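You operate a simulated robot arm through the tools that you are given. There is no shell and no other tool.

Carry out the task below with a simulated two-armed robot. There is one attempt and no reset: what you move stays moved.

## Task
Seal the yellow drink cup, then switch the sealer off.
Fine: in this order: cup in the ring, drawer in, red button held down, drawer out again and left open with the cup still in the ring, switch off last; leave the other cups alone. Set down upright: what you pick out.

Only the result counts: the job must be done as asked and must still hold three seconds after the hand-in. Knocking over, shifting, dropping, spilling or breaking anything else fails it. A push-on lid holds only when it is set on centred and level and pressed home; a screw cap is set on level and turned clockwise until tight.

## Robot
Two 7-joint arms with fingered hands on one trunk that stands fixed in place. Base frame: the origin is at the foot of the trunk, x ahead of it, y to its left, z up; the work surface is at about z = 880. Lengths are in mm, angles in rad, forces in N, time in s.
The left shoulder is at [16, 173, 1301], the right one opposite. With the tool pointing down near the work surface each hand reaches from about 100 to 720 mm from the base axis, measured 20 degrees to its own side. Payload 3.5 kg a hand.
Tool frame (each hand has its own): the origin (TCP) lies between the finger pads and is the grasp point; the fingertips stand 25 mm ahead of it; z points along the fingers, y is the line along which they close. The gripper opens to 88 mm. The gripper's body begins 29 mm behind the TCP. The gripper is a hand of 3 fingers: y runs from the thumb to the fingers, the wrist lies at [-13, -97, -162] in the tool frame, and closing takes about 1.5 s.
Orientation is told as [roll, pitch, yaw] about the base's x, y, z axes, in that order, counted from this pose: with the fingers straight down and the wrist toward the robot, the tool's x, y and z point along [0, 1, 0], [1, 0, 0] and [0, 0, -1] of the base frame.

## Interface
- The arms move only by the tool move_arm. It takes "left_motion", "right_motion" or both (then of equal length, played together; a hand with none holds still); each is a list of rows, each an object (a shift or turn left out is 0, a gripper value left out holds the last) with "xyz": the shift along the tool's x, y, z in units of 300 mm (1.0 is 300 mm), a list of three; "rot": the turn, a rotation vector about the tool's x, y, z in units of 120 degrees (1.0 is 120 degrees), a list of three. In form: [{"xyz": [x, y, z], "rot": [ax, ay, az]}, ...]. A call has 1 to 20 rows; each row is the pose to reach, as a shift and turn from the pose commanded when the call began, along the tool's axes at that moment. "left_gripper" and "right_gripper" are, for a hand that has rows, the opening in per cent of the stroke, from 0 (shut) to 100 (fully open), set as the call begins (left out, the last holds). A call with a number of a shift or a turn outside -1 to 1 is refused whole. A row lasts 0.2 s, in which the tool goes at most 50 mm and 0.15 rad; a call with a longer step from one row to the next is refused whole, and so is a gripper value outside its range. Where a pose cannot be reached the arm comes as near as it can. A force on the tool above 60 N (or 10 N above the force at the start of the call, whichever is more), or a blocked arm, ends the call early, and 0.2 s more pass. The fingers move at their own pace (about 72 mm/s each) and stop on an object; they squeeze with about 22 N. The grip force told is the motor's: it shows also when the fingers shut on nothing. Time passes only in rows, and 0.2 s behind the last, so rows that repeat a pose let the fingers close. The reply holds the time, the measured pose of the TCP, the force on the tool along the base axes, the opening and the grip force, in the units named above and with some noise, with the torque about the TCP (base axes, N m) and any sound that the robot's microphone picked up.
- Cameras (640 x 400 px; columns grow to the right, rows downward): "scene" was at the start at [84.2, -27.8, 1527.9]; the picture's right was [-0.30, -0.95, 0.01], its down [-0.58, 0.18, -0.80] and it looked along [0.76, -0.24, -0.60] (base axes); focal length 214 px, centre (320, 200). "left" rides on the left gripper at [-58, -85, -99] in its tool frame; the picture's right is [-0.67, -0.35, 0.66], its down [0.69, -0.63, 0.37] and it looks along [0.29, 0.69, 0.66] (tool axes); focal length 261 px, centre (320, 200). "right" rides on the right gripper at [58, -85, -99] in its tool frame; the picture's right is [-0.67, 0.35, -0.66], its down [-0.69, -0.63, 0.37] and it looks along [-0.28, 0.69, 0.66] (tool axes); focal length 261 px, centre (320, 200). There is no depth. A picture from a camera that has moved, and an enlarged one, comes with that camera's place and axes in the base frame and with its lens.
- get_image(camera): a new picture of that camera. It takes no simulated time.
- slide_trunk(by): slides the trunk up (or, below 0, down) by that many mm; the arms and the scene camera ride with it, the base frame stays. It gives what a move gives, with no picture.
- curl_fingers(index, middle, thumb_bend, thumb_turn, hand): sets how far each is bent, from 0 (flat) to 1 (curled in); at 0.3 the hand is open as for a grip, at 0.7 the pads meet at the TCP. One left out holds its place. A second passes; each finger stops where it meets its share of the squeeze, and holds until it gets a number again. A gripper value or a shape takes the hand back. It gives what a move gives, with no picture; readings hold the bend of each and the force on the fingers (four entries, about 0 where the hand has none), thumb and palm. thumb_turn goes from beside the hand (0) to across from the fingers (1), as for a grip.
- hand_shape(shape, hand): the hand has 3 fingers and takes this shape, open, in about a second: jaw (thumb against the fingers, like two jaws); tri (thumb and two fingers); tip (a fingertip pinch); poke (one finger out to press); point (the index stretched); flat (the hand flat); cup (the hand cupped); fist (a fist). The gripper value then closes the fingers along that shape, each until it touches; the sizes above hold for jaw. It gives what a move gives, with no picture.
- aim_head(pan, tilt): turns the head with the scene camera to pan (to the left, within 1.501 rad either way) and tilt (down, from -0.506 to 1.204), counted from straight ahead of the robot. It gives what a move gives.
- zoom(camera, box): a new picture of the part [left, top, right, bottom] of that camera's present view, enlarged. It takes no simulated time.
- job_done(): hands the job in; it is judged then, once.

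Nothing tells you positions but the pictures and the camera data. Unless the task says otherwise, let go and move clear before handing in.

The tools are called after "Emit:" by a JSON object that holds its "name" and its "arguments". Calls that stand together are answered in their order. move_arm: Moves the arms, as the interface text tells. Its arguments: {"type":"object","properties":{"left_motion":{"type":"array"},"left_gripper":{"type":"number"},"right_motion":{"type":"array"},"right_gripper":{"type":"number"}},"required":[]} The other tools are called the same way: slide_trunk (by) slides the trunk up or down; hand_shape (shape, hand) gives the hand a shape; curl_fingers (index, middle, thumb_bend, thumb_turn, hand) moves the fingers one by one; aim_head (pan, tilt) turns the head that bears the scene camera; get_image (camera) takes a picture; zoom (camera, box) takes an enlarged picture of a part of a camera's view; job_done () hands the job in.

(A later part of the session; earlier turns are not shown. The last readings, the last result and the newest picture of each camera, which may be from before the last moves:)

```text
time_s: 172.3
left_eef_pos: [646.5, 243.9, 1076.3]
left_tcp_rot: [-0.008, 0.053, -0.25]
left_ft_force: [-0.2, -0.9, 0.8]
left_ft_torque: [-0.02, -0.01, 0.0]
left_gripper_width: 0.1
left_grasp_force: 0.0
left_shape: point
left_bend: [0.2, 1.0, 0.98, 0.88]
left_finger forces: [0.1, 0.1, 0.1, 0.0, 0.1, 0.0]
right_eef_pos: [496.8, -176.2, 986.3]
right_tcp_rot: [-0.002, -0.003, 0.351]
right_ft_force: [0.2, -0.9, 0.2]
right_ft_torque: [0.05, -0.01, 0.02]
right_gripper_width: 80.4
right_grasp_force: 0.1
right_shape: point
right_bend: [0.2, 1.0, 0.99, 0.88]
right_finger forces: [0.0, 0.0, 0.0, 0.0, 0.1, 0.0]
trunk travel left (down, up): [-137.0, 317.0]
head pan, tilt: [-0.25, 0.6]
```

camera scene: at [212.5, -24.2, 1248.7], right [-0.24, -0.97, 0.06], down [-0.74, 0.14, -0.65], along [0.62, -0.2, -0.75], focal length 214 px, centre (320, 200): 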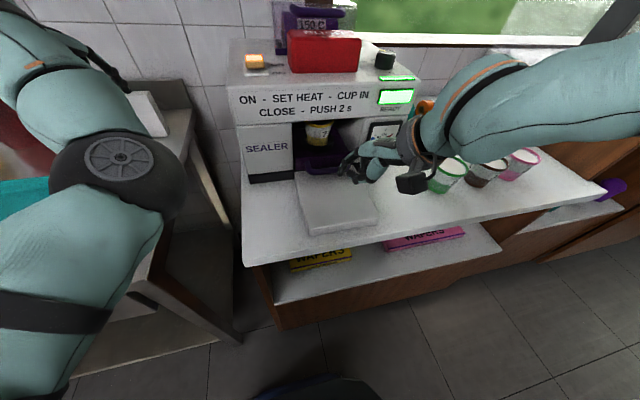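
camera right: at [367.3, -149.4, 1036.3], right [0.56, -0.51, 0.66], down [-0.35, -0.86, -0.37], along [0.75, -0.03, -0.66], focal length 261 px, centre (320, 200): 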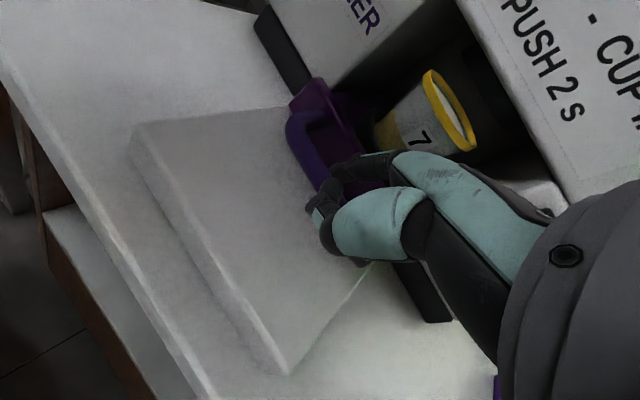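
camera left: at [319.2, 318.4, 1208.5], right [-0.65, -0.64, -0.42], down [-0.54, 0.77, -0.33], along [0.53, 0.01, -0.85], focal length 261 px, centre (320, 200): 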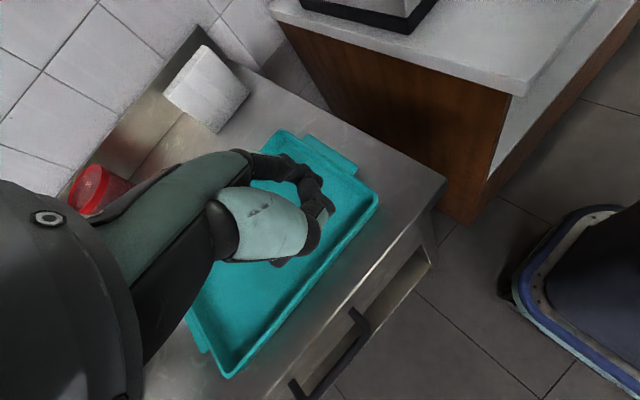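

Emit:
{"name": "move_arm", "arguments": {"right_motion": [{"xyz": [-0.02, 0.055, 0]}, {"xyz": [-0.038, 0.104, 0]}, {"xyz": [-0.038, 0.104, 0.04]}, {"xyz": [-0.038, 0.104, 0.08]}, {"xyz": [-0.038, 0.104, 0.12]}, {"xyz": [-0.038, 0.104, 0.16]}, {"xyz": [-0.038, 0.104, 0.16]}]}}

Emit:
{"name": "zoom", "arguments": {"camera": "scene", "box": [280, 110, 400, 210]}}

```text
time_s: 173.9
left_eef_pos: [645.6, 243.5, 1077.2]
left_tcp_rot: [-0.008, 0.054, -0.249]
left_ft_force: [0.4, 0.8, 0.6]
left_ft_torque: [0.02, 0.01, 0.0]
left_gripper_width: 0.0
left_grasp_force: 0.1
left_shape: point
left_bend: [0.2, 1.0, 0.98, 0.88]
left_finger forces: [0.1, 0.0, 0.0, 0.1, 0.1, 0.0]
right_eef_pos: [529.2, -175.8, 937.2]
right_tcp_rot: [-0.002, -0.005, 0.351]
right_ft_force: [-0.9, -0.4, 3.0]
right_ft_torque: [0.06, -0.05, 0.0]
right_gripper_width: 80.7
right_grasp_force: 0.0
right_shape: point
right_bend: [0.2, 1.0, 0.99, 0.88]
right_finger forces: [0.1, 0.0, 0.0, 0.0, 2.9, 0.1]
trunk travel left (down, up): [-137.0, 317.0]
head pan, tilt: [-0.25, 0.6]
```

```text
4.00 times, centred on (340, 160) of scene
camera zoom: at [212.1, -23.5, 1248.8], right [-0.24, -0.97, 0.06], down [-0.74, 0.14, -0.65], along [0.62, -0.2, -0.75], focal length 858 px, centre (240, 360)
```

zoom: 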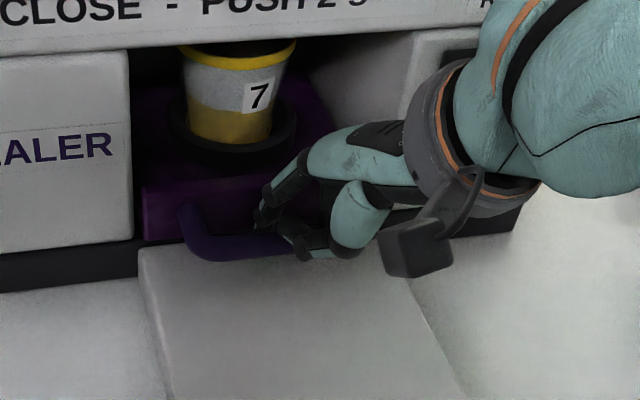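

Index is in the gap again. Pulling the drawer well out, slowly.

Emit:
{"name": "move_arm", "arguments": {"right_motion": [{"xyz": [0.006, -0.016, 0]}, {"xyz": [0.014, -0.038, 0]}, {"xyz": [0.023, -0.063, 0]}, {"xyz": [0.032, -0.088, 0]}, {"xyz": [0.041, -0.113, 0]}, {"xyz": [0.052, -0.141, 0]}, {"xyz": [0.062, -0.169, 0]}, {"xyz": [0.073, -0.197, 0]}, {"xyz": [0.083, -0.225, 0]}, {"xyz": [0.093, -0.253, 0]}, {"xyz": [0.104, -0.281, 0]}, {"xyz": [0.114, -0.31, 0]}, {"xyz": [0.124, -0.338, 0]}, {"xyz": [0.135, -0.366, 0]}, {"xyz": [0.145, -0.394, 0]}, {"xyz": [0.153, -0.415, 0]}, {"xyz": [0.161, -0.438, 0]}, {"xyz": [0.161, -0.438, 0]}]}}

Emit:
{"name": "zoom", "arguments": {"camera": "scene", "box": [280, 110, 400, 210]}}

Emit:
{"name": "get_image", "arguments": {"camera": "right"}}

```text
time_s: 177.7
left_eef_pos: [647.3, 244.1, 1077.0]
left_tcp_rot: [-0.006, 0.051, -0.249]
left_ft_force: [0.0, -0.3, -0.6]
left_ft_torque: [-0.01, 0.03, 0.0]
left_gripper_width: 0.0
left_grasp_force: 0.0
left_shape: point
left_bend: [0.2, 1.0, 0.98, 0.88]
left_finger forces: [0.0, 0.0, 0.0, 0.1, 0.0, 0.1]
right_eef_pos: [399.5, -167.9, 931.2]
right_tcp_rot: [0.007, 0.006, 0.375]
right_ft_force: [-0.9, -0.3, 1.5]
right_ft_torque: [0.06, -0.08, -0.02]
right_gripper_width: 0.2
right_grasp_force: 0.0
right_shape: point
right_bend: [0.19, 1.0, 0.97, 0.87]
right_finger forces: [2.2, 0.0, 0.1, 0.0, 1.6, 0.0]
right hand out of reach, approached as far as the arm can: row 16, 17, 18
trunk travel left (down, up): [-137.0, 317.0]
head pan, tilt: [-0.25, 0.6]
```

```text
4.00 times, centred on (340, 160) of scene
camera zoom: at [212.5, -23.8, 1248.7], right [-0.24, -0.97, 0.06], down [-0.74, 0.14, -0.65], along [0.62, -0.2, -0.75], focal length 858 px, centre (240, 360)
```

zoom: 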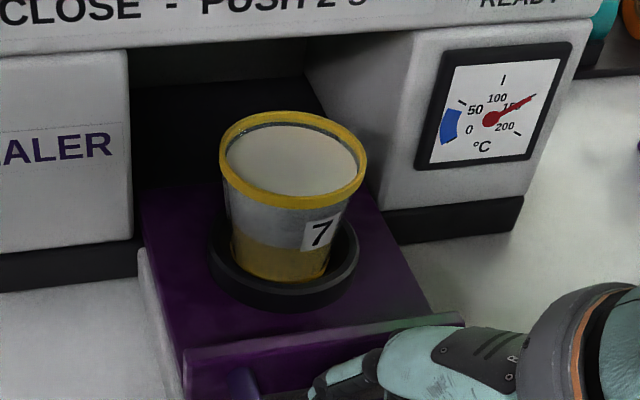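

```text
taken
camera right: at [298.8, -143.0, 1031.6], right [0.58, -0.5, 0.65], down [-0.34, -0.87, -0.37], along [0.75, -0.01, -0.67], focal length 261 px, centre (320, 200)
```

right: 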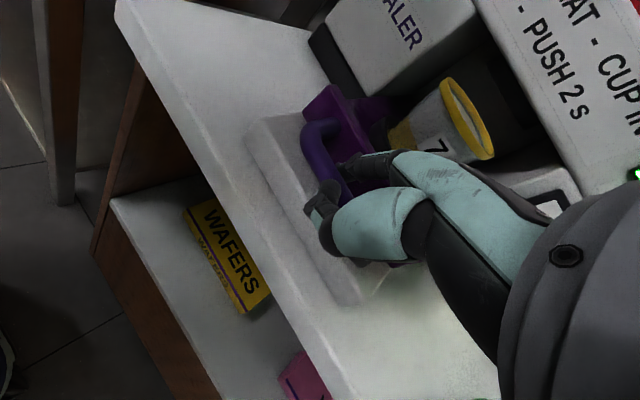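

Emit:
{"name": "zoom", "arguments": {"camera": "scene", "box": [325, 130, 385, 190]}}

Emit:
{"name": "zoom", "arguments": {"camera": "right", "box": [370, 60, 510, 170]}}

Emit:
{"name": "get_image", "arguments": {"camera": "left"}}

```text
6.67 times, centred on (355, 160) of scene
camera zoom: at [212.5, -23.8, 1248.7], right [-0.24, -0.97, 0.06], down [-0.74, 0.14, -0.65], along [0.62, -0.2, -0.75], focal length 1430 px, centre (87, 467)
```

zoom: 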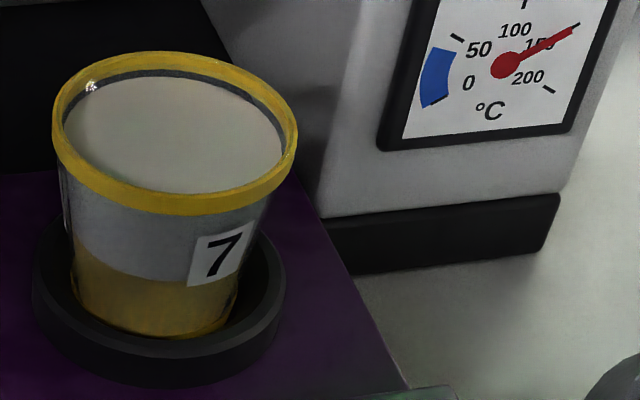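

```text
3.64 times, centred on (440, 115) of right
camera zoom: at [298.8, -143.0, 1031.6], right [0.58, -0.5, 0.65], down [-0.34, -0.87, -0.37], along [0.75, -0.01, -0.67], focal length 948 px, centre (-116, 509)
```

zoom: 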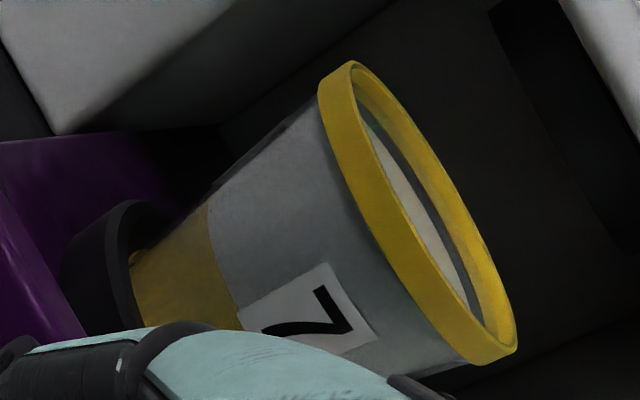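

```text
taken
camera left: at [555.8, 207.6, 1181.4], right [-0.54, -0.56, -0.63], down [-0.46, 0.82, -0.34], along [0.71, 0.11, -0.7], focal length 261 px, centre (320, 200)
```

left: 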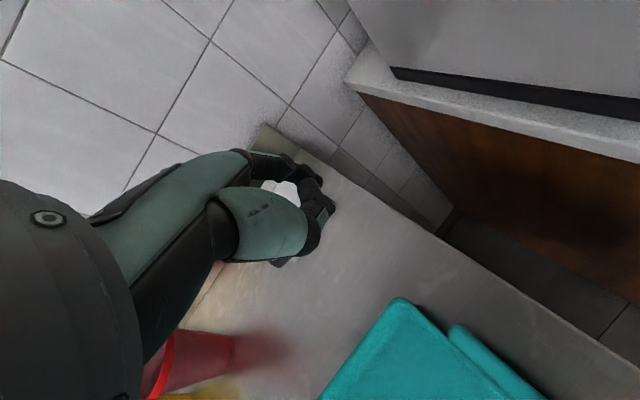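

The cup surface still looks open. I'll lift the right finger out and take a good look at the cup top from above.

Emit:
{"name": "move_arm", "arguments": {"right_motion": [{"xyz": [-0.004, 0.012, -0.01]}, {"xyz": [-0.004, 0.012, -0.07]}, {"xyz": [-0.004, 0.012, -0.14]}, {"xyz": [-0.004, 0.012, -0.22]}, {"xyz": [-0.004, 0.012, -0.32]}, {"xyz": [-0.004, 0.012, -0.42]}, {"xyz": [-0.004, 0.012, -0.52]}, {"xyz": [-0.004, 0.012, -0.62]}, {"xyz": [-0.004, 0.012, -0.62]}]}}

Emit:
{"name": "get_image", "arguments": {"camera": "right"}}

Emit:
{"name": "get_image", "arguments": {"camera": "scene"}}

```text
time_s: 179.7
left_eef_pos: [646.3, 244.3, 1076.9]
left_tcp_rot: [-0.009, 0.054, -0.25]
left_ft_force: [-0.2, 0.6, 0.0]
left_ft_torque: [-0.01, 0.01, -0.02]
left_gripper_width: 0.2
left_grasp_force: 0.0
left_shape: point
left_bend: [0.2, 1.0, 0.98, 0.88]
left_finger forces: [0.0, 0.0, 0.0, 0.1, 0.0, 0.0]
right_eef_pos: [401.6, -167.2, 1119.6]
right_tcp_rot: [-0.002, -0.004, 0.354]
right_ft_force: [-0.6, -0.4, 0.1]
right_ft_torque: [0.0, 0.01, -0.04]
right_gripper_width: 0.0
right_grasp_force: 0.0
right_shape: point
right_bend: [0.2, 1.0, 0.98, 0.88]
right_finger forces: [0.0, 0.0, 0.0, 0.0, 0.1, 0.0]
trunk travel left (down, up): [-137.0, 317.0]
head pan, tilt: [-0.25, 0.6]
```

```text
taken
camera right: at [301.1, -140.0, 1218.5], right [0.56, -0.51, 0.66], down [-0.35, -0.86, -0.37], along [0.75, -0.03, -0.66], focal length 261 px, centre (320, 200)
```

right: 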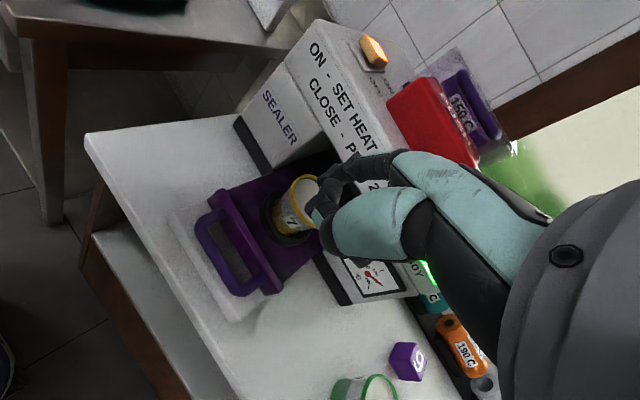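

```text
taken
camera scene: at [212.8, -23.6, 1248.6], right [-0.24, -0.97, 0.06], down [-0.74, 0.14, -0.65], along [0.62, -0.2, -0.76], focal length 214 px, centre (320, 200)
```

scene: 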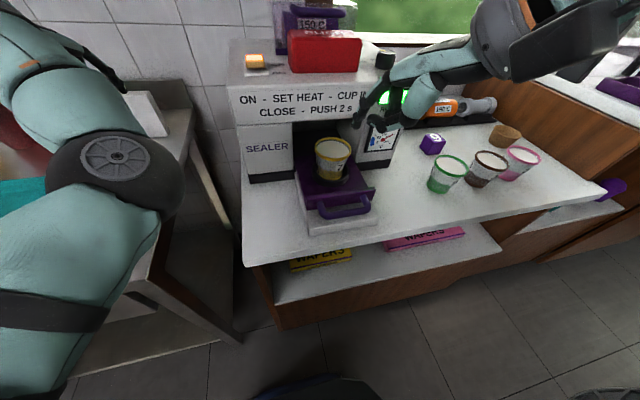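

Emit:
{"name": "zoom", "arguments": {"camera": "scene", "box": [300, 125, 370, 195]}}

Emit:
{"name": "zoom", "arguments": {"camera": "scene", "box": [420, 130, 550, 210]}}

Emit:
{"name": "zoom", "arguments": {"camera": "right", "box": [250, 160, 340, 250]}}

Emit:
{"name": "zoom", "arguments": {"camera": "right", "box": [320, 350, 410, 400]}}

```text
5.71 times, centred on (335, 160) of scene
camera zoom: at [212.8, -23.6, 1248.6], right [-0.24, -0.97, 0.06], down [-0.74, 0.14, -0.65], along [0.62, -0.2, -0.76], focal length 1226 px, centre (234, 429)
```

zoom: 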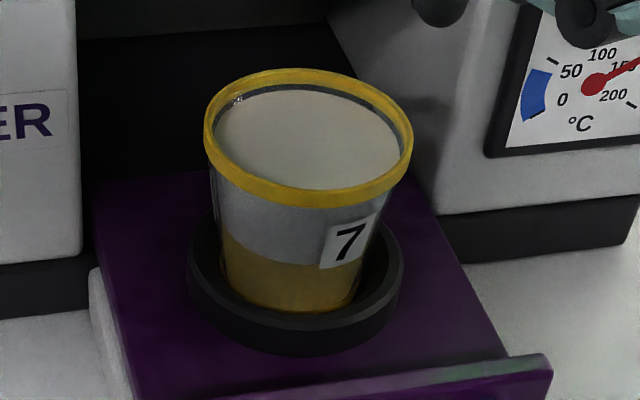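

```text
4.92 times, centred on (485, 170) of scene
camera zoom: at [212.8, -23.6, 1248.6], right [-0.24, -0.97, 0.06], down [-0.74, 0.14, -0.65], along [0.62, -0.2, -0.76], focal length 1056 px, centre (-492, 348)
```

zoom: 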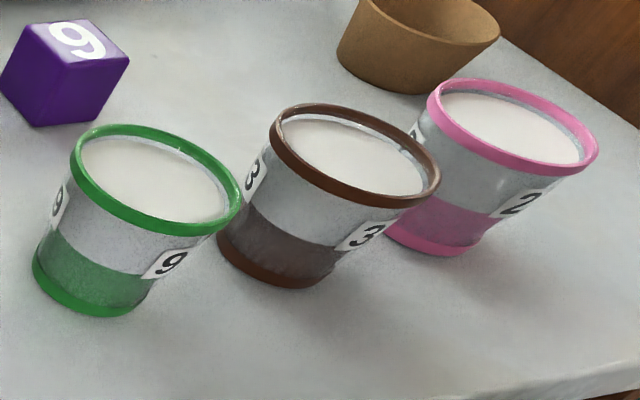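

```text
4.44 times, centred on (295, 205) of right
camera zoom: at [301.1, -140.0, 1218.5], right [0.56, -0.51, 0.66], down [-0.35, -0.86, -0.37], along [0.75, -0.03, -0.66], focal length 1158 px, centre (431, 178)
```

zoom: 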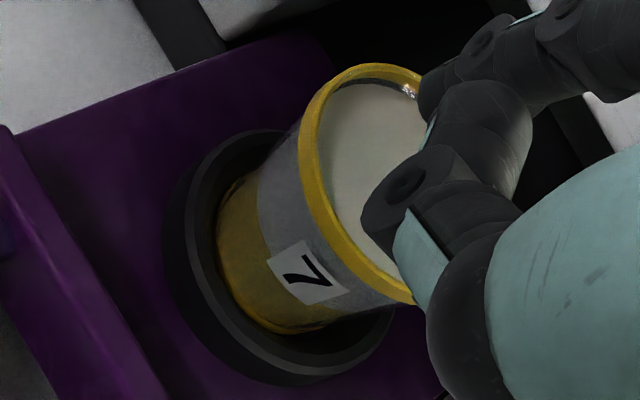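

```text
7.11 times, centred on (365, 375) of right
camera zoom: at [301.1, -140.0, 1218.5], right [0.56, -0.51, 0.66], down [-0.35, -0.86, -0.37], along [0.75, -0.03, -0.66], focal length 1854 px, centre (0, -1044)
```

zoom: 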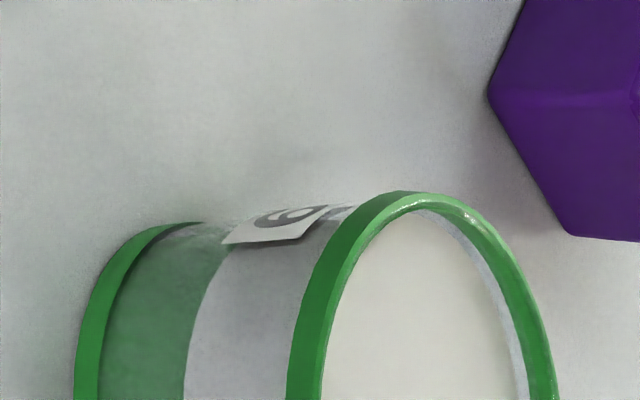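

It's not sealed. I suspect the cup may not be fully seated or centred in the ring. I'll take a low side view with the right camera to check how the cup sits.

Emit:
{"name": "move_arm", "arguments": {"right_motion": [{"xyz": [-0.06, -0.015, 0.03], "rot": [0, 0, -0.024]}, {"xyz": [-0.13, -0.03, 0.08], "rot": [0, 0, -0.05]}, {"xyz": [-0.2, -0.05, 0.13], "rot": [0, 0, -0.078]}, {"xyz": [-0.27, -0.067, 0.18], "rot": [0, 0, -0.105]}, {"xyz": [-0.34, -0.084, 0.24], "rot": [0, 0, -0.133]}, {"xyz": [-0.41, -0.1, 0.3], "rot": [0, 0, -0.16]}, {"xyz": [-0.47, -0.117, 0.36], "rot": [0, 0, -0.188]}, {"xyz": [-0.53, -0.132, 0.4], "rot": [0, 0, -0.213]}, {"xyz": [-0.53, -0.132, 0.4], "rot": [0, 0, -0.213]}]}}

Emit:
{"name": "get_image", "arguments": {"camera": "right"}}

Emit:
{"name": "zoom", "arguments": {"camera": "scene", "box": [300, 125, 370, 195]}}

```text
time_s: 181.7
left_eef_pos: [645.1, 244.3, 1075.8]
left_tcp_rot: [-0.006, 0.052, -0.249]
left_ft_force: [-0.4, 0.2, -0.1]
left_ft_torque: [0.03, -0.01, 0.02]
left_gripper_width: 0.0
left_grasp_force: 0.1
left_shape: point
left_bend: [0.2, 1.0, 0.98, 0.88]
left_finger forces: [0.0, 0.0, 0.1, 0.0, 0.1, 0.0]
right_eef_pos: [419.2, -329.5, 997.9]
right_tcp_rot: [-0.003, -0.002, 0.799]
right_ft_force: [0.0, -0.1, 0.1]
right_ft_torque: [-0.01, -0.02, 0.02]
right_gripper_width: 0.0
right_grasp_force: 0.1
right_shape: point
right_bend: [0.2, 1.0, 0.98, 0.88]
right_finger forces: [0.0, 0.0, 0.0, 0.0, 0.0, 0.0]
trunk travel left (down, up): [-137.0, 317.0]
head pan, tilt: [-0.25, 0.6]
```

```text
taken
camera right: at [318.5, -348.3, 1097.5], right [0.72, -0.22, 0.66], down [0.05, -0.93, -0.37], along [0.69, 0.3, -0.66], focal length 261 px, centre (320, 200)
```

right: 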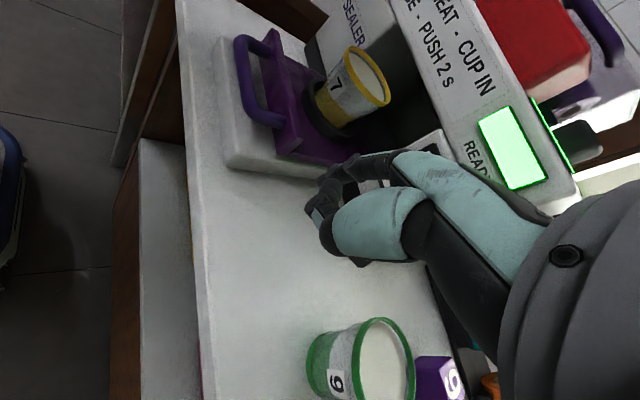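

```text
5.71 times, centred on (335, 160) of scene
camera zoom: at [212.5, -23.2, 1248.7], right [-0.24, -0.97, 0.06], down [-0.74, 0.14, -0.65], along [0.62, -0.2, -0.75], focal length 1226 px, centre (234, 429)
```

zoom: 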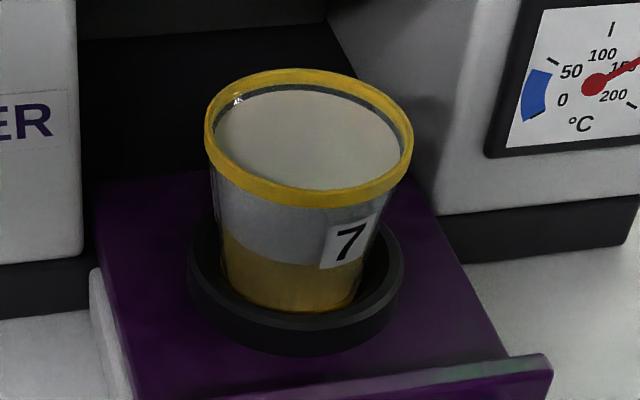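

Emit:
{"name": "zoom", "arguments": {"camera": "right", "box": [220, 20, 410, 180]}}

Emit:
{"name": "zoom", "arguments": {"camera": "right", "box": [290, 40, 400, 150]}}

```text
2.50 times, centred on (315, 100) of right
camera zoom: at [318.5, -348.3, 1097.5], right [0.72, -0.22, 0.66], down [0.05, -0.93, -0.37], along [0.69, 0.3, -0.66], focal length 652 px, centre (332, 450)
```

zoom: 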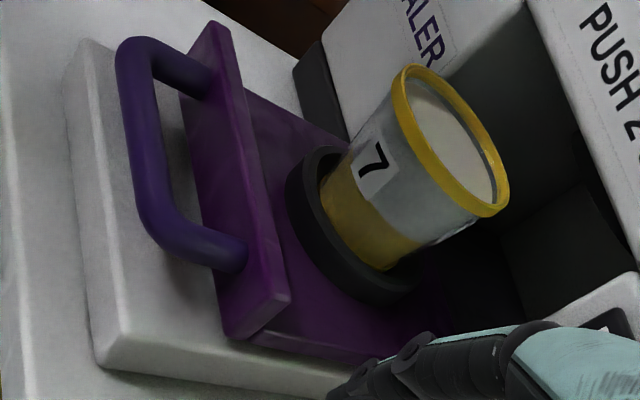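

```text
3.64 times, centred on (345, 95) of right
camera zoom: at [318.5, -348.3, 1097.5], right [0.72, -0.22, 0.66], down [0.05, -0.93, -0.37], along [0.69, 0.3, -0.66], focal length 948 px, centre (229, 582)
```

zoom: 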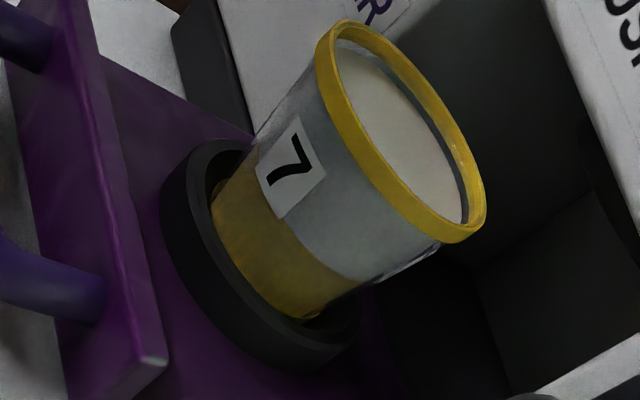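

The cup sits properly in the ring. I think the earlier press was only marginally deep (about 9 mm, 6 N, not bottomed), so the hold may not have counted. I'll close the drawer again and press the button deeper this time. First, right index back above the gap.

Emit:
{"name": "move_arm", "arguments": {"right_motion": [{"xyz": [0.05, 0.04, 0.0], "rot": [0, 0, 0.027]}, {"xyz": [0.1, 0.08, 0.005], "rot": [0, 0, 0.053]}, {"xyz": [0.15, 0.122, 0.01], "rot": [0, 0, 0.08]}, {"xyz": [0.2, 0.163, 0.018], "rot": [0, 0, 0.107]}, {"xyz": [0.25, 0.204, 0.025], "rot": [0, 0, 0.133]}, {"xyz": [0.3, 0.245, 0.032], "rot": [0, 0, 0.16]}, {"xyz": [0.35, 0.285, 0.038], "rot": [0, 0, 0.187]}, {"xyz": [0.396, 0.326, 0.043], "rot": [0, 0, 0.213]}, {"xyz": [0.396, 0.326, 0.043], "rot": [0, 0, 0.213]}]}}

Emit:
{"name": "zoom", "arguments": {"camera": "right", "box": [230, 90, 430, 260]}}

Emit:
{"name": "zoom", "arguments": {"camera": "scene", "box": [285, 125, 405, 225]}}

```text
time_s: 183.7
left_eef_pos: [647.0, 243.8, 1077.0]
left_tcp_rot: [-0.006, 0.051, -0.25]
left_ft_force: [0.5, 0.9, 0.4]
left_ft_torque: [0.04, -0.02, 0.0]
left_gripper_width: 0.0
left_grasp_force: 0.1
left_shape: point
left_bend: [0.2, 1.0, 0.98, 0.88]
left_finger forces: [0.1, 0.0, 0.1, 0.0, 0.0, 0.0]
right_eef_pos: [401.8, -176.1, 984.5]
right_tcp_rot: [0.0, -0.002, 0.351]
right_ft_force: [0.1, -0.4, 0.4]
right_ft_torque: [-0.01, 0.02, -0.02]
right_gripper_width: 0.3
right_grasp_force: 0.0
right_shape: point
right_bend: [0.2, 1.0, 0.98, 0.88]
right_finger forces: [0.0, 0.1, 0.0, 0.0, 0.0, 0.0]
trunk travel left (down, up): [-137.0, 317.0]
head pan, tilt: [-0.25, 0.6]
```

```text
2.35 times, centred on (330, 175) of right
camera zoom: at [302.0, -150.3, 1083.8], right [0.56, -0.51, 0.66], down [-0.35, -0.86, -0.37], along [0.75, -0.03, -0.66], focal length 613 px, centre (296, 259)
```

zoom: 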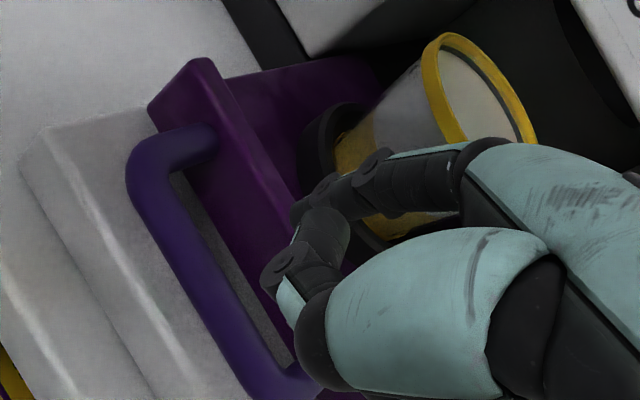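

```text
4.00 times, centred on (345, 175) of scene
camera zoom: at [212.7, -24.2, 1248.6], right [-0.24, -0.97, 0.06], down [-0.74, 0.14, -0.65], along [0.62, -0.2, -0.76], focal length 858 px, centre (220, 300)
```

zoom: 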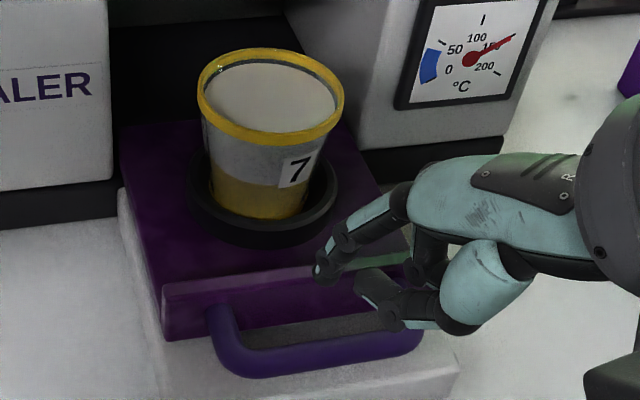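

Alignment relative to the bar matches the case that worked. Lowering into the gap and pushing the drawer in.

Emit:
{"name": "move_arm", "arguments": {"right_motion": [{"xyz": [0, 0.003, 0.04]}, {"xyz": [0, 0.003, 0.08]}, {"xyz": [0, 0.003, 0.12]}, {"xyz": [0, 0.003, 0.155]}, {"xyz": [0, 0.003, 0.155]}]}}

Emit:
{"name": "move_arm", "arguments": {"right_motion": [{"xyz": [-0.006, 0.016, 0]}, {"xyz": [-0.014, 0.038, 0]}, {"xyz": [-0.023, 0.063, 0]}, {"xyz": [-0.032, 0.088, 0]}, {"xyz": [-0.042, 0.115, 0]}, {"xyz": [-0.052, 0.142, 0]}, {"xyz": [-0.062, 0.169, 0]}, {"xyz": [-0.073, 0.197, 0]}, {"xyz": [-0.083, 0.225, 0]}, {"xyz": [-0.093, 0.253, 0]}, {"xyz": [-0.101, 0.275, 0]}, {"xyz": [-0.101, 0.275, 0]}]}}

Emit:
{"name": "zoom", "arguments": {"camera": "scene", "box": [285, 105, 405, 205]}}

```text
time_s: 184.9
left_eef_pos: [646.2, 244.1, 1076.1]
left_tcp_rot: [-0.006, 0.052, -0.25]
left_ft_force: [-0.2, 0.1, 0.6]
left_ft_torque: [0.01, -0.02, 0.01]
left_gripper_width: 0.0
left_grasp_force: 0.0
left_shape: point
left_bend: [0.2, 1.0, 0.98, 0.88]
left_finger forces: [0.1, 0.1, 0.0, 0.0, 0.0, 0.1]
right_eef_pos: [402.6, -175.6, 939.0]
right_tcp_rot: [-0.001, -0.003, 0.354]
right_ft_force: [-0.1, 0.6, 0.2]
right_ft_torque: [-0.01, 0.02, 0.0]
right_gripper_width: 0.2
right_grasp_force: 0.1
right_shape: point
right_bend: [0.2, 1.0, 0.98, 0.88]
right_finger forces: [0.0, 0.0, 0.0, 0.1, 0.0, 0.0]
trunk travel left (down, up): [-137.0, 317.0]
head pan, tilt: [-0.25, 0.6]
```

```text
time_s: 187.5
left_eef_pos: [646.6, 243.8, 1077.2]
left_tcp_rot: [-0.007, 0.05, -0.25]
left_ft_force: [-0.1, 0.1, -0.3]
left_ft_torque: [-0.03, -0.01, 0.03]
left_gripper_width: 0.0
left_grasp_force: 0.0
left_shape: point
left_bend: [0.2, 1.0, 0.98, 0.88]
left_finger forces: [0.1, 0.0, 0.0, 0.0, 0.0, 0.0]
right_eef_pos: [490.9, -175.5, 939.1]
right_tcp_rot: [-0.002, -0.004, 0.351]
right_ft_force: [-0.5, -0.2, -0.1]
right_ft_torque: [0.01, 0.02, 0.01]
right_gripper_width: 80.8
right_grasp_force: 0.1
right_shape: point
right_bend: [0.2, 1.0, 0.99, 0.88]
right_finger forces: [0.4, 0.0, 0.1, 0.0, 0.0, 0.0]
trunk travel left (down, up): [-137.0, 317.0]
head pan, tilt: [-0.25, 0.6]
```

```text
4.00 times, centred on (345, 155) of scene
camera zoom: at [212.5, -23.5, 1248.7], right [-0.24, -0.97, 0.06], down [-0.74, 0.14, -0.65], along [0.62, -0.2, -0.75], focal length 858 px, centre (220, 380)
```

zoom: 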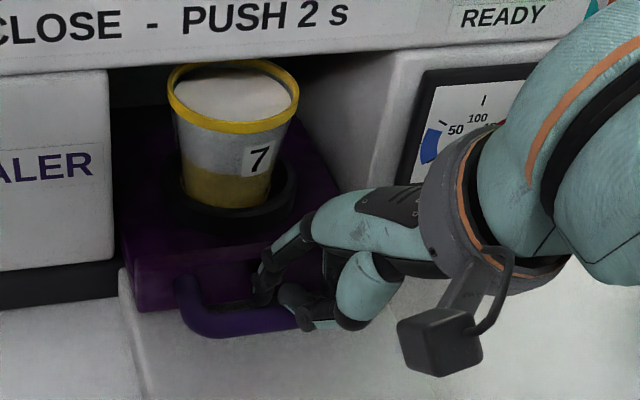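

Emit:
{"name": "move_arm", "arguments": {"right_motion": [{"xyz": [-0.007, 0.019, 0]}, {"xyz": [-0.014, 0.038, 0]}, {"xyz": [-0.021, 0.057, 0]}, {"xyz": [-0.028, 0.075, 0]}, {"xyz": [-0.035, 0.094, 0]}, {"xyz": [-0.041, 0.11, 0]}, {"xyz": [-0.047, 0.126, 0]}, {"xyz": [-0.053, 0.142, 0]}, {"xyz": [-0.053, 0.142, 0]}]}}

Emit:
{"name": "zoom", "arguments": {"camera": "scene", "box": [285, 105, 405, 205]}}

```text
time_s: 189.5
left_eef_pos: [645.9, 244.3, 1077.2]
left_tcp_rot: [-0.007, 0.052, -0.251]
left_ft_force: [-0.2, 0.1, -0.9]
left_ft_torque: [0.03, -0.02, -0.02]
left_gripper_width: 0.0
left_grasp_force: 0.0
left_shape: point
left_bend: [0.2, 1.0, 0.98, 0.88]
left_finger forces: [0.1, 0.0, 0.0, 0.0, 0.0, 0.1]
right_eef_pos: [536.2, -176.9, 938.6]
right_tcp_rot: [-0.001, -0.004, 0.353]
right_ft_force: [-2.1, 0.4, -0.1]
right_ft_torque: [0.05, 0.03, 0.13]
right_gripper_width: 80.4
right_grasp_force: 0.1
right_shape: point
right_bend: [0.21, 1.0, 0.99, 0.88]
right_finger forces: [2.4, 0.0, 0.0, 0.0, 0.1, 0.0]
trunk travel left (down, up): [-137.0, 317.0]
head pan, tilt: [-0.25, 0.6]
```

```text
4.00 times, centred on (345, 155) of scene
camera zoom: at [212.2, -23.4, 1248.7], right [-0.24, -0.97, 0.06], down [-0.74, 0.14, -0.65], along [0.62, -0.2, -0.75], focal length 858 px, centre (220, 380)
```

zoom: 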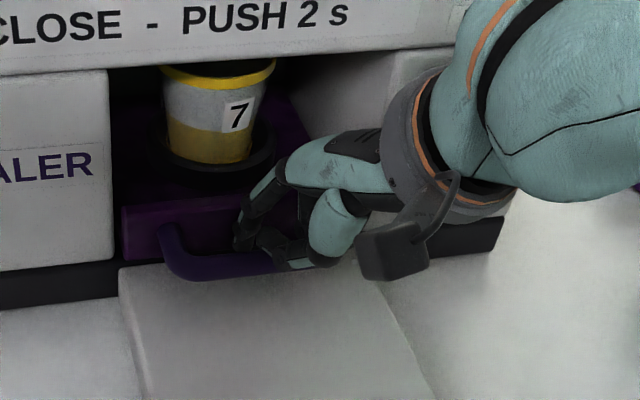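

Emit:
{"name": "move_arm", "arguments": {"right_motion": [{"xyz": [-0.004, 0.01, 0]}, {"xyz": [-0.008, 0.02, 0]}, {"xyz": [-0.011, 0.028, 0]}, {"xyz": [-0.011, 0.028, 0]}, {"xyz": [-0.011, 0.028, 0]}]}}

Emit:
{"name": "zoom", "arguments": {"camera": "scene", "box": [285, 105, 405, 205]}}

```text
time_s: 190.7
left_eef_pos: [643.7, 244.6, 1077.9]
left_tcp_rot: [-0.007, 0.05, -0.249]
left_ft_force: [0.6, -0.3, 0.7]
left_ft_torque: [-0.02, 0.0, -0.01]
left_gripper_width: 0.0
left_grasp_force: 0.1
left_shape: point
left_bend: [0.2, 1.0, 0.98, 0.88]
left_finger forces: [0.0, 0.0, 0.1, 0.1, 0.0, 0.0]
right_eef_pos: [543.7, -176.7, 940.0]
right_tcp_rot: [-0.001, -0.005, 0.352]
right_ft_force: [-8.5, 1.8, 2.4]
right_ft_torque: [0.06, 0.03, 0.33]
right_gripper_width: 80.7
right_grasp_force: 0.0
right_shape: point
right_bend: [0.25, 1.0, 0.99, 0.88]
right_finger forces: [9.0, 0.0, 0.0, 0.0, 0.1, 0.0]
trunk travel left (down, up): [-137.0, 317.0]
head pan, tilt: [-0.25, 0.6]
```

```text
4.00 times, centred on (345, 155) of scene
camera zoom: at [210.5, -23.1, 1249.1], right [-0.24, -0.97, 0.06], down [-0.74, 0.14, -0.65], along [0.62, -0.2, -0.75], focal length 858 px, centre (220, 380)
```

zoom: 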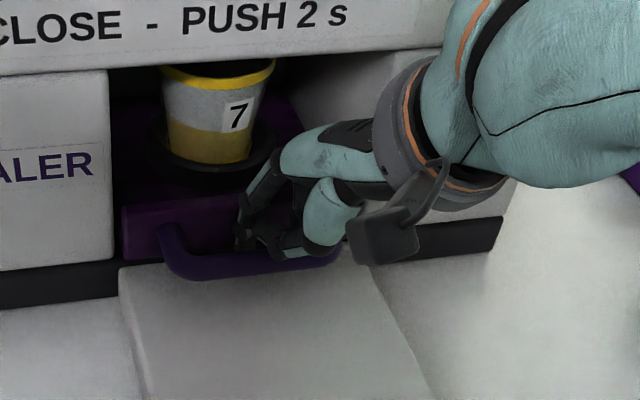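

The drawer is at its stop again. Now I'll lift the finger out, back away, and rise above the machine.

Emit:
{"name": "move_arm", "arguments": {"right_motion": [{"xyz": [0.009, -0.025, 0]}, {"xyz": [0.009, -0.025, -0.07]}, {"xyz": [0.009, -0.025, -0.14]}, {"xyz": [0.055, -0.15, -0.15]}, {"xyz": [0.08, -0.22, -0.2]}, {"xyz": [0.08, -0.22, -0.34]}, {"xyz": [0.08, -0.22, -0.48]}, {"xyz": [0.08, -0.22, -0.62]}, {"xyz": [0.08, -0.22, -0.76]}, {"xyz": [0.08, -0.22, -0.9]}, {"xyz": [0.08, -0.22, -0.93]}, {"xyz": [0.08, -0.22, -0.93]}]}}

Emit:
{"name": "get_image", "arguments": {"camera": "scene"}}

Emit:
{"name": "get_image", "arguments": {"camera": "right"}}

```text
time_s: 193.3
left_eef_pos: [646.1, 244.0, 1075.8]
left_tcp_rot: [-0.008, 0.051, -0.25]
left_ft_force: [-0.3, 1.2, 0.0]
left_ft_torque: [0.01, -0.03, 0.01]
left_gripper_width: 0.0
left_grasp_force: 0.1
left_shape: point
left_bend: [0.2, 1.0, 0.98, 0.88]
left_finger forces: [0.0, 0.0, 0.0, 0.1, 0.0, 0.0]
right_eef_pos: [473.6, -174.9, 1216.9]
right_tcp_rot: [-0.001, -0.003, 0.352]
right_ft_force: [-0.4, -0.9, 0.4]
right_ft_torque: [0.01, 0.01, 0.05]
right_gripper_width: 80.5
right_grasp_force: 0.0
right_shape: point
right_bend: [0.2, 1.0, 0.99, 0.88]
right_finger forces: [0.0, 0.1, 0.0, 0.0, 0.1, 0.1]
trunk travel left (down, up): [-137.0, 317.0]
head pan, tilt: [-0.25, 0.6]
```

```text
taken
camera scene: at [212.5, -23.4, 1248.7], right [-0.24, -0.97, 0.06], down [-0.74, 0.14, -0.65], along [0.62, -0.2, -0.75], focal length 214 px, centre (320, 200)
```

scene: 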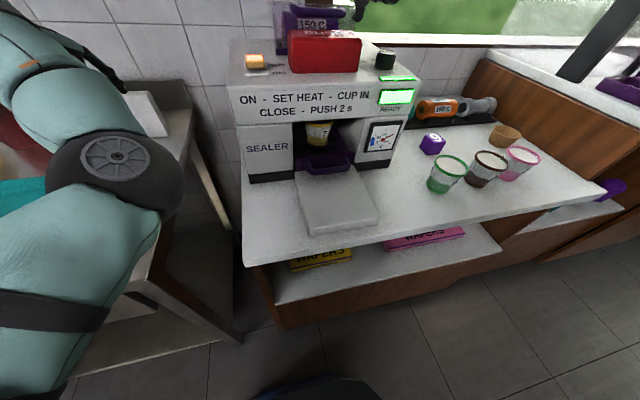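

```text
taken
camera right: at [374.7, -149.3, 1316.2], right [0.56, -0.51, 0.66], down [-0.35, -0.86, -0.37], along [0.75, -0.03, -0.66], focal length 261 px, centre (320, 200)
```

right: 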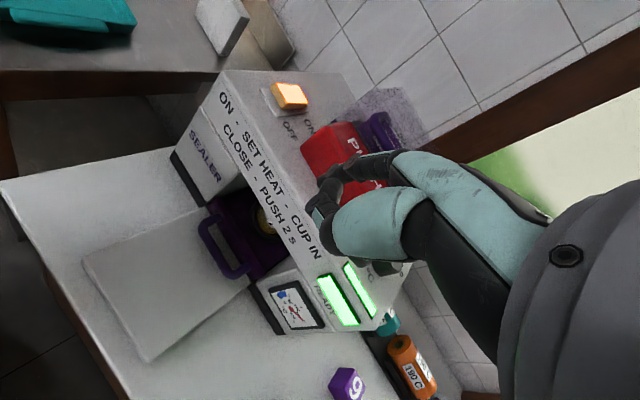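

Now I'll move the right index forward above the red button.

Emit:
{"name": "move_arm", "arguments": {"right_motion": [{"xyz": [-0.03, 0.08, 0]}, {"xyz": [-0.06, 0.16, 0]}, {"xyz": [-0.09, 0.24, 0]}, {"xyz": [-0.12, 0.32, 0]}, {"xyz": [-0.15, 0.395, 0]}, {"xyz": [-0.171, 0.452, 0]}, {"xyz": [-0.171, 0.452, 0.06]}, {"xyz": [-0.171, 0.452, 0.09]}, {"xyz": [-0.171, 0.452, 0.09]}]}}

Emit:
{"name": "zoom", "arguments": {"camera": "scene", "box": [225, 0, 425, 130]}}

Emit:
{"name": "get_image", "arguments": {"camera": "right"}}

```text
time_s: 195.3
left_eef_pos: [646.0, 244.2, 1077.0]
left_tcp_rot: [-0.007, 0.052, -0.25]
left_ft_force: [0.1, 1.1, 0.9]
left_ft_torque: [0.0, 0.01, 0.01]
left_gripper_width: 0.0
left_grasp_force: 0.2
left_shape: point
left_bend: [0.2, 1.0, 0.98, 0.88]
left_finger forces: [0.1, 0.0, 0.1, 0.0, 0.0, 0.1]
right_eef_pos: [572.4, -215.9, 1196.3]
right_tcp_rot: [-0.002, -0.004, 0.353]
right_ft_force: [0.5, -0.1, 0.6]
right_ft_torque: [-0.01, 0.02, 0.0]
right_gripper_width: 80.7
right_grasp_force: 0.1
right_shape: point
right_bend: [0.2, 1.0, 0.99, 0.88]
right_finger forces: [0.0, 0.0, 0.0, 0.0, 0.0, 0.1]
right hand out of reach, approached as far as the arm can: row 3, 4, 5, 6, 7, 8, 9
trunk travel left (down, up): [-137.0, 317.0]
head pan, tilt: [-0.25, 0.6]
```

```text
3.08 times, centred on (325, 65) of scene
camera zoom: at [212.2, -23.2, 1248.8], right [-0.24, -0.97, 0.06], down [-0.74, 0.14, -0.65], along [0.62, -0.2, -0.75], focal length 660 px, centre (305, 615)
```

zoom: 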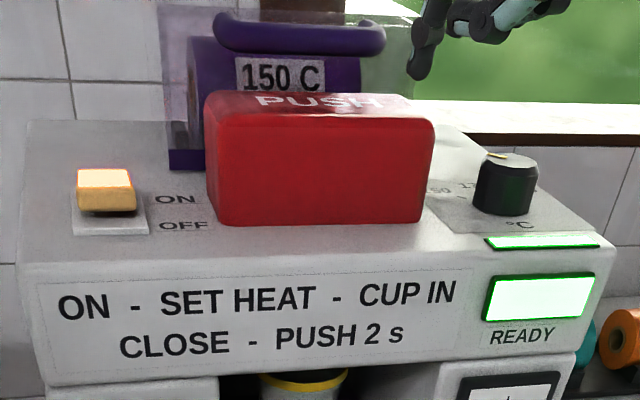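

```text
taken
camera right: at [472.1, -188.9, 1294.7], right [0.55, -0.51, 0.66], down [-0.35, -0.86, -0.37], along [0.75, -0.03, -0.66], focal length 261 px, centre (320, 200)
```

right: 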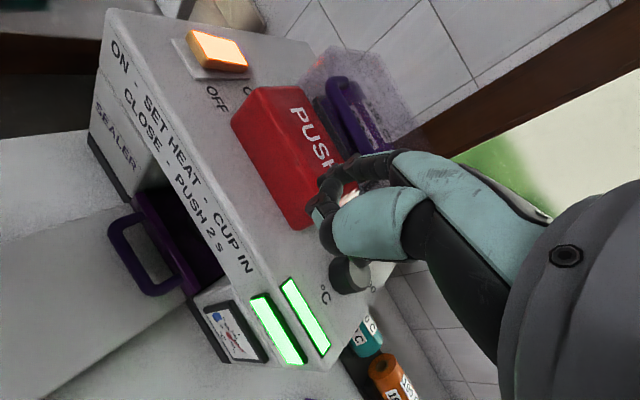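

The right arm hits a limit forward at this height, because the wrist is too far above the shoulder. I'll go back, raise the trunk, and approach again.

Emit:
{"name": "move_arm", "arguments": {"right_motion": [{"xyz": [0.06, -0.065, -0.03]}, {"xyz": [0.12, -0.13, -0.05]}, {"xyz": [0.18, -0.195, -0.065]}, {"xyz": [0.242, -0.263, -0.07]}, {"xyz": [0.242, -0.263, -0.07]}]}}

Emit:
{"name": "slide_trunk", "arguments": {"by": 60}}

Emit:
{"name": "slide_trunk", "arguments": {"by": 60}}

Emit:
{"name": "get_image", "arguments": {"camera": "scene"}}

```text
time_s: 196.5
left_eef_pos: [647.1, 244.2, 1075.7]
left_tcp_rot: [-0.007, 0.052, -0.25]
left_ft_force: [-0.5, 1.0, -0.1]
left_ft_torque: [0.01, 0.02, 0.0]
left_gripper_width: 0.0
left_grasp_force: 0.0
left_shape: point
left_bend: [0.2, 1.0, 0.98, 0.88]
left_finger forces: [0.0, 0.1, 0.0, 0.0, 0.0, 0.0]
right_eef_pos: [472.5, -176.5, 1214.1]
right_tcp_rot: [-0.001, -0.002, 0.353]
right_ft_force: [0.1, 1.3, 0.4]
right_ft_torque: [0.01, 0.01, -0.02]
right_gripper_width: 80.6
right_grasp_force: 0.1
right_shape: point
right_bend: [0.2, 1.0, 0.99, 0.88]
right_finger forces: [0.0, 0.0, 0.1, 0.0, 0.1, 0.1]
trunk travel left (down, up): [-137.0, 317.0]
head pan, tilt: [-0.25, 0.6]
```

```text
time_s: 197.5
left_eef_pos: [646.7, 238.9, 1137.0]
left_tcp_rot: [-0.006, 0.051, -0.258]
left_ft_force: [0.9, 0.7, 0.1]
left_ft_torque: [0.02, -0.02, 0.01]
left_gripper_width: 0.2
left_grasp_force: 0.0
left_shape: point
left_bend: [0.2, 1.0, 0.98, 0.88]
left_finger forces: [0.0, 0.0, 0.0, 0.1, 0.1, 0.1]
right_eef_pos: [472.3, -176.1, 1276.6]
right_tcp_rot: [-0.002, -0.003, 0.352]
right_ft_force: [0.4, 0.8, -0.9]
right_ft_torque: [0.0, -0.03, 0.0]
right_gripper_width: 80.5
right_grasp_force: 0.1
right_shape: point
right_bend: [0.2, 1.0, 0.99, 0.88]
right_finger forces: [0.0, 0.0, 0.1, 0.0, 0.1, 0.0]
trunk travel left (down, up): [-197.0, 257.0]
head pan, tilt: [-0.25, 0.6]
```

```text
time_s: 198.5
left_eef_pos: [647.5, 239.1, 1197.2]
left_tcp_rot: [-0.005, 0.049, -0.257]
left_ft_force: [0.5, 0.3, -0.4]
left_ft_torque: [0.0, 0.03, 0.01]
left_gripper_width: 0.0
left_grasp_force: 0.0
left_shape: point
left_bend: [0.2, 1.0, 0.98, 0.88]
left_finger forces: [0.0, 0.1, 0.0, 0.0, 0.0, 0.0]
right_eef_pos: [471.9, -176.7, 1335.7]
right_tcp_rot: [0.0, -0.005, 0.35]
right_ft_force: [0.5, -0.4, 0.3]
right_ft_torque: [-0.02, -0.01, 0.03]
right_gripper_width: 80.3
right_grasp_force: 0.1
right_shape: point
right_bend: [0.2, 1.0, 0.99, 0.88]
right_finger forces: [0.1, 0.0, 0.0, 0.1, 0.1, 0.1]
trunk travel left (down, up): [-257.0, 197.0]
head pan, tilt: [-0.25, 0.6]
```

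```text
taken
camera scene: at [132.4, -23.4, 1400.6], right [-0.25, -0.97, 0.03], down [-0.63, 0.14, -0.76], along [0.74, -0.2, -0.65], focal length 214 px, centre (320, 200)
```

scene: 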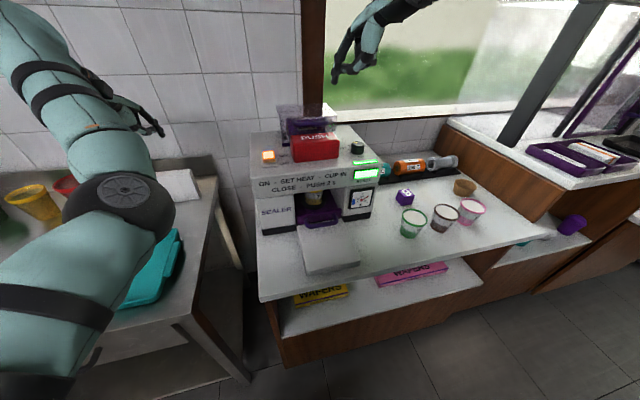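

Emit:
{"name": "move_arm", "arguments": {"right_motion": [{"xyz": [-0.01, 0.03, 0.06]}, {"xyz": [-0.03, 0.08, 0.13]}, {"xyz": [-0.052, 0.143, 0.2]}, {"xyz": [-0.075, 0.205, 0.26]}, {"xyz": [-0.098, 0.27, 0.32]}, {"xyz": [-0.122, 0.335, 0.37]}, {"xyz": [-0.145, 0.4, 0.41]}, {"xyz": [-0.167, 0.457, 0.45]}, {"xyz": [-0.167, 0.457, 0.45]}]}}

Emit:
{"name": "get_image", "arguments": {"camera": "right"}}

Emit:
{"name": "zoom", "arguments": {"camera": "scene", "box": [240, 70, 400, 220]}}

```text
time_s: 200.5
left_eef_pos: [646.5, 239.0, 1198.5]
left_tcp_rot: [-0.005, 0.051, -0.257]
left_ft_force: [0.6, -0.4, -0.5]
left_ft_torque: [-0.04, -0.01, 0.0]
left_gripper_width: 0.0
left_grasp_force: 0.0
left_shape: point
left_bend: [0.2, 1.0, 0.98, 0.88]
left_finger forces: [0.0, 0.0, 0.0, 0.1, 0.1, 0.0]
right_eef_pos: [568.0, -226.6, 1190.1]
right_tcp_rot: [-0.003, -0.007, 0.352]
right_ft_force: [-0.8, 0.3, 0.3]
right_ft_torque: [0.01, -0.01, -0.03]
right_gripper_width: 80.9
right_grasp_force: 0.0
right_shape: point
right_bend: [0.2, 1.0, 0.98, 0.88]
right_finger forces: [0.0, 0.1, 0.0, 0.1, 0.1, 0.0]
right hand out of reach, approached as far as the arm can: row 3, 4, 5, 6, 7, 8, 9
trunk travel left (down, up): [-257.0, 197.0]
head pan, tilt: [-0.25, 0.6]
```

```text
taken
camera right: at [467.8, -199.8, 1288.9], right [0.55, -0.51, 0.66], down [-0.35, -0.86, -0.37], along [0.75, -0.03, -0.66], focal length 261 px, centre (320, 200)
```

right: 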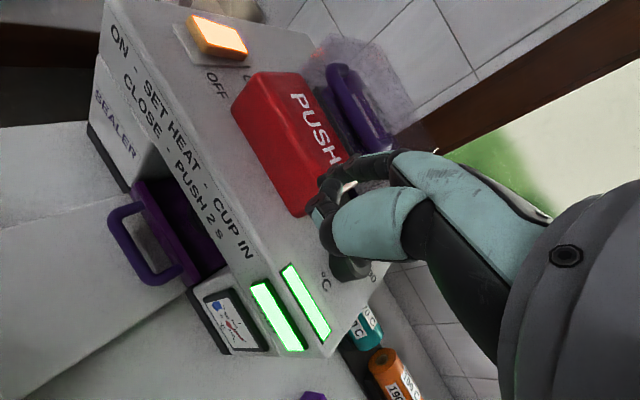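

```text
2.67 times, centred on (320, 145) of scene
camera zoom: at [131.3, -22.2, 1400.7], right [-0.25, -0.97, 0.03], down [-0.63, 0.14, -0.76], along [0.74, -0.2, -0.64], focal length 572 px, centre (320, 347)
```

zoom: 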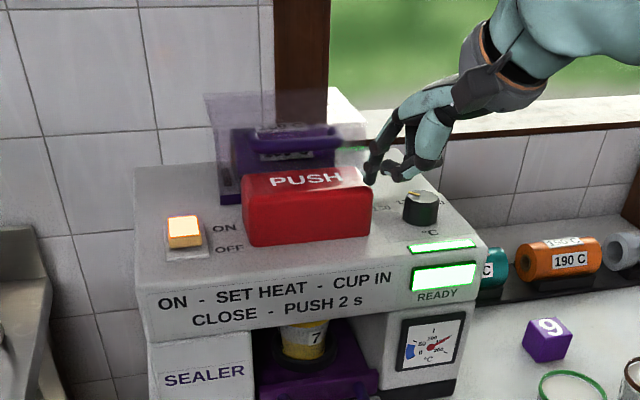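

The limit seems to be the wrist's yaw with the elbow out to the right. I'll turn the hand to yaw about 0.9 and approach the button that way.

Emit:
{"name": "move_arm", "arguments": {"right_motion": [{"xyz": [-0.005, 0.0, -0.02], "rot": [0, 0, -0.04]}, {"xyz": [-0.015, 0.005, -0.04], "rot": [0, 0, -0.085]}, {"xyz": [-0.025, 0.01, -0.055], "rot": [0, 0, -0.13]}, {"xyz": [-0.035, 0.015, -0.067], "rot": [0, 0, -0.175]}, {"xyz": [-0.043, 0.02, -0.067], "rot": [0, 0, -0.22]}, {"xyz": [-0.043, 0.02, -0.067], "rot": [0, 0, -0.262]}, {"xyz": [-0.043, 0.02, -0.067], "rot": [0, 0, -0.262]}]}}

Emit:
{"name": "move_arm", "arguments": {"right_motion": [{"xyz": [-0.005, 0.03, 0]}, {"xyz": [-0.012, 0.065, 0]}, {"xyz": [-0.02, 0.1, 0]}, {"xyz": [-0.03, 0.135, 0]}, {"xyz": [-0.04, 0.17, 0]}, {"xyz": [-0.05, 0.2, 0]}, {"xyz": [-0.05, 0.2, 0]}]}}

Emit:
{"name": "zoom", "arguments": {"camera": "scene", "box": [240, 70, 400, 220]}}

```text
time_s: 202.1
left_eef_pos: [645.8, 240.4, 1197.5]
left_tcp_rot: [-0.006, 0.051, -0.257]
left_ft_force: [0.1, -0.5, -0.3]
left_ft_torque: [0.02, -0.01, 0.0]
left_gripper_width: 0.1
left_grasp_force: 0.0
left_shape: point
left_bend: [0.2, 1.0, 0.98, 0.88]
left_finger forces: [0.0, 0.0, 0.0, 0.0, 0.0, 0.0]
right_eef_pos: [554.6, -244.5, 1205.2]
right_tcp_rot: [-0.003, -0.003, 0.904]
right_ft_force: [-0.3, -0.3, 0.5]
right_ft_torque: [0.0, 0.01, 0.0]
right_gripper_width: 80.7
right_grasp_force: 0.0
right_shape: point
right_bend: [0.2, 1.0, 0.98, 0.88]
right_finger forces: [0.0, 0.0, 0.1, 0.0, 0.0, 0.0]
right hand out of reach, approached as far as the arm can: row 2, 3, 4, 5, 6, 7
trunk travel left (down, up): [-257.0, 197.0]
head pan, tilt: [-0.25, 0.6]
```

```text
time_s: 203.7
left_eef_pos: [647.2, 239.4, 1198.1]
left_tcp_rot: [-0.006, 0.051, -0.255]
left_ft_force: [-0.4, 0.4, 0.2]
left_ft_torque: [-0.02, -0.01, -0.01]
left_gripper_width: 0.2
left_grasp_force: 0.1
left_shape: point
left_bend: [0.2, 1.0, 0.98, 0.88]
left_finger forces: [0.0, 0.0, 0.0, 0.1, 0.1, 0.1]
right_eef_pos: [551.7, -230.1, 1198.8]
right_tcp_rot: [-0.003, -0.003, 0.9]
right_ft_force: [0.1, 0.9, -0.7]
right_ft_torque: [-0.01, -0.04, 0.0]
right_gripper_width: 80.8
right_grasp_force: 0.0
right_shape: point
right_bend: [0.2, 1.0, 0.98, 0.88]
right_finger forces: [0.0, 0.1, 0.0, 0.1, 0.0, 0.1]
right hand out of reach, approached as far as the arm can: row 1, 2, 3, 4, 5, 6, 7
trunk travel left (down, up): [-257.0, 197.0]
head pan, tilt: [-0.25, 0.6]
```

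```text
2.67 times, centred on (320, 145) of scene
camera zoom: at [131.9, -23.5, 1400.6], right [-0.25, -0.97, 0.03], down [-0.63, 0.14, -0.76], along [0.74, -0.2, -0.65], focal length 572 px, centre (320, 347)
```

zoom: 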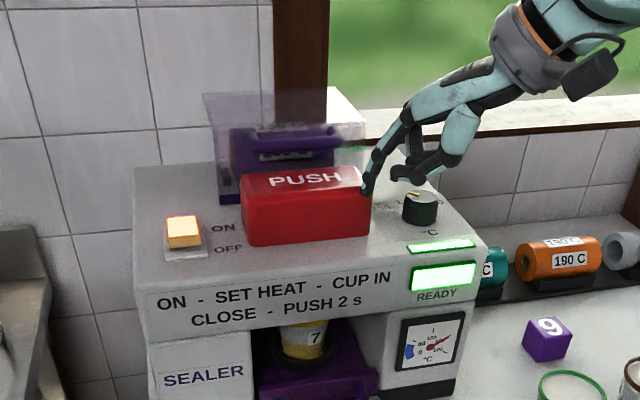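

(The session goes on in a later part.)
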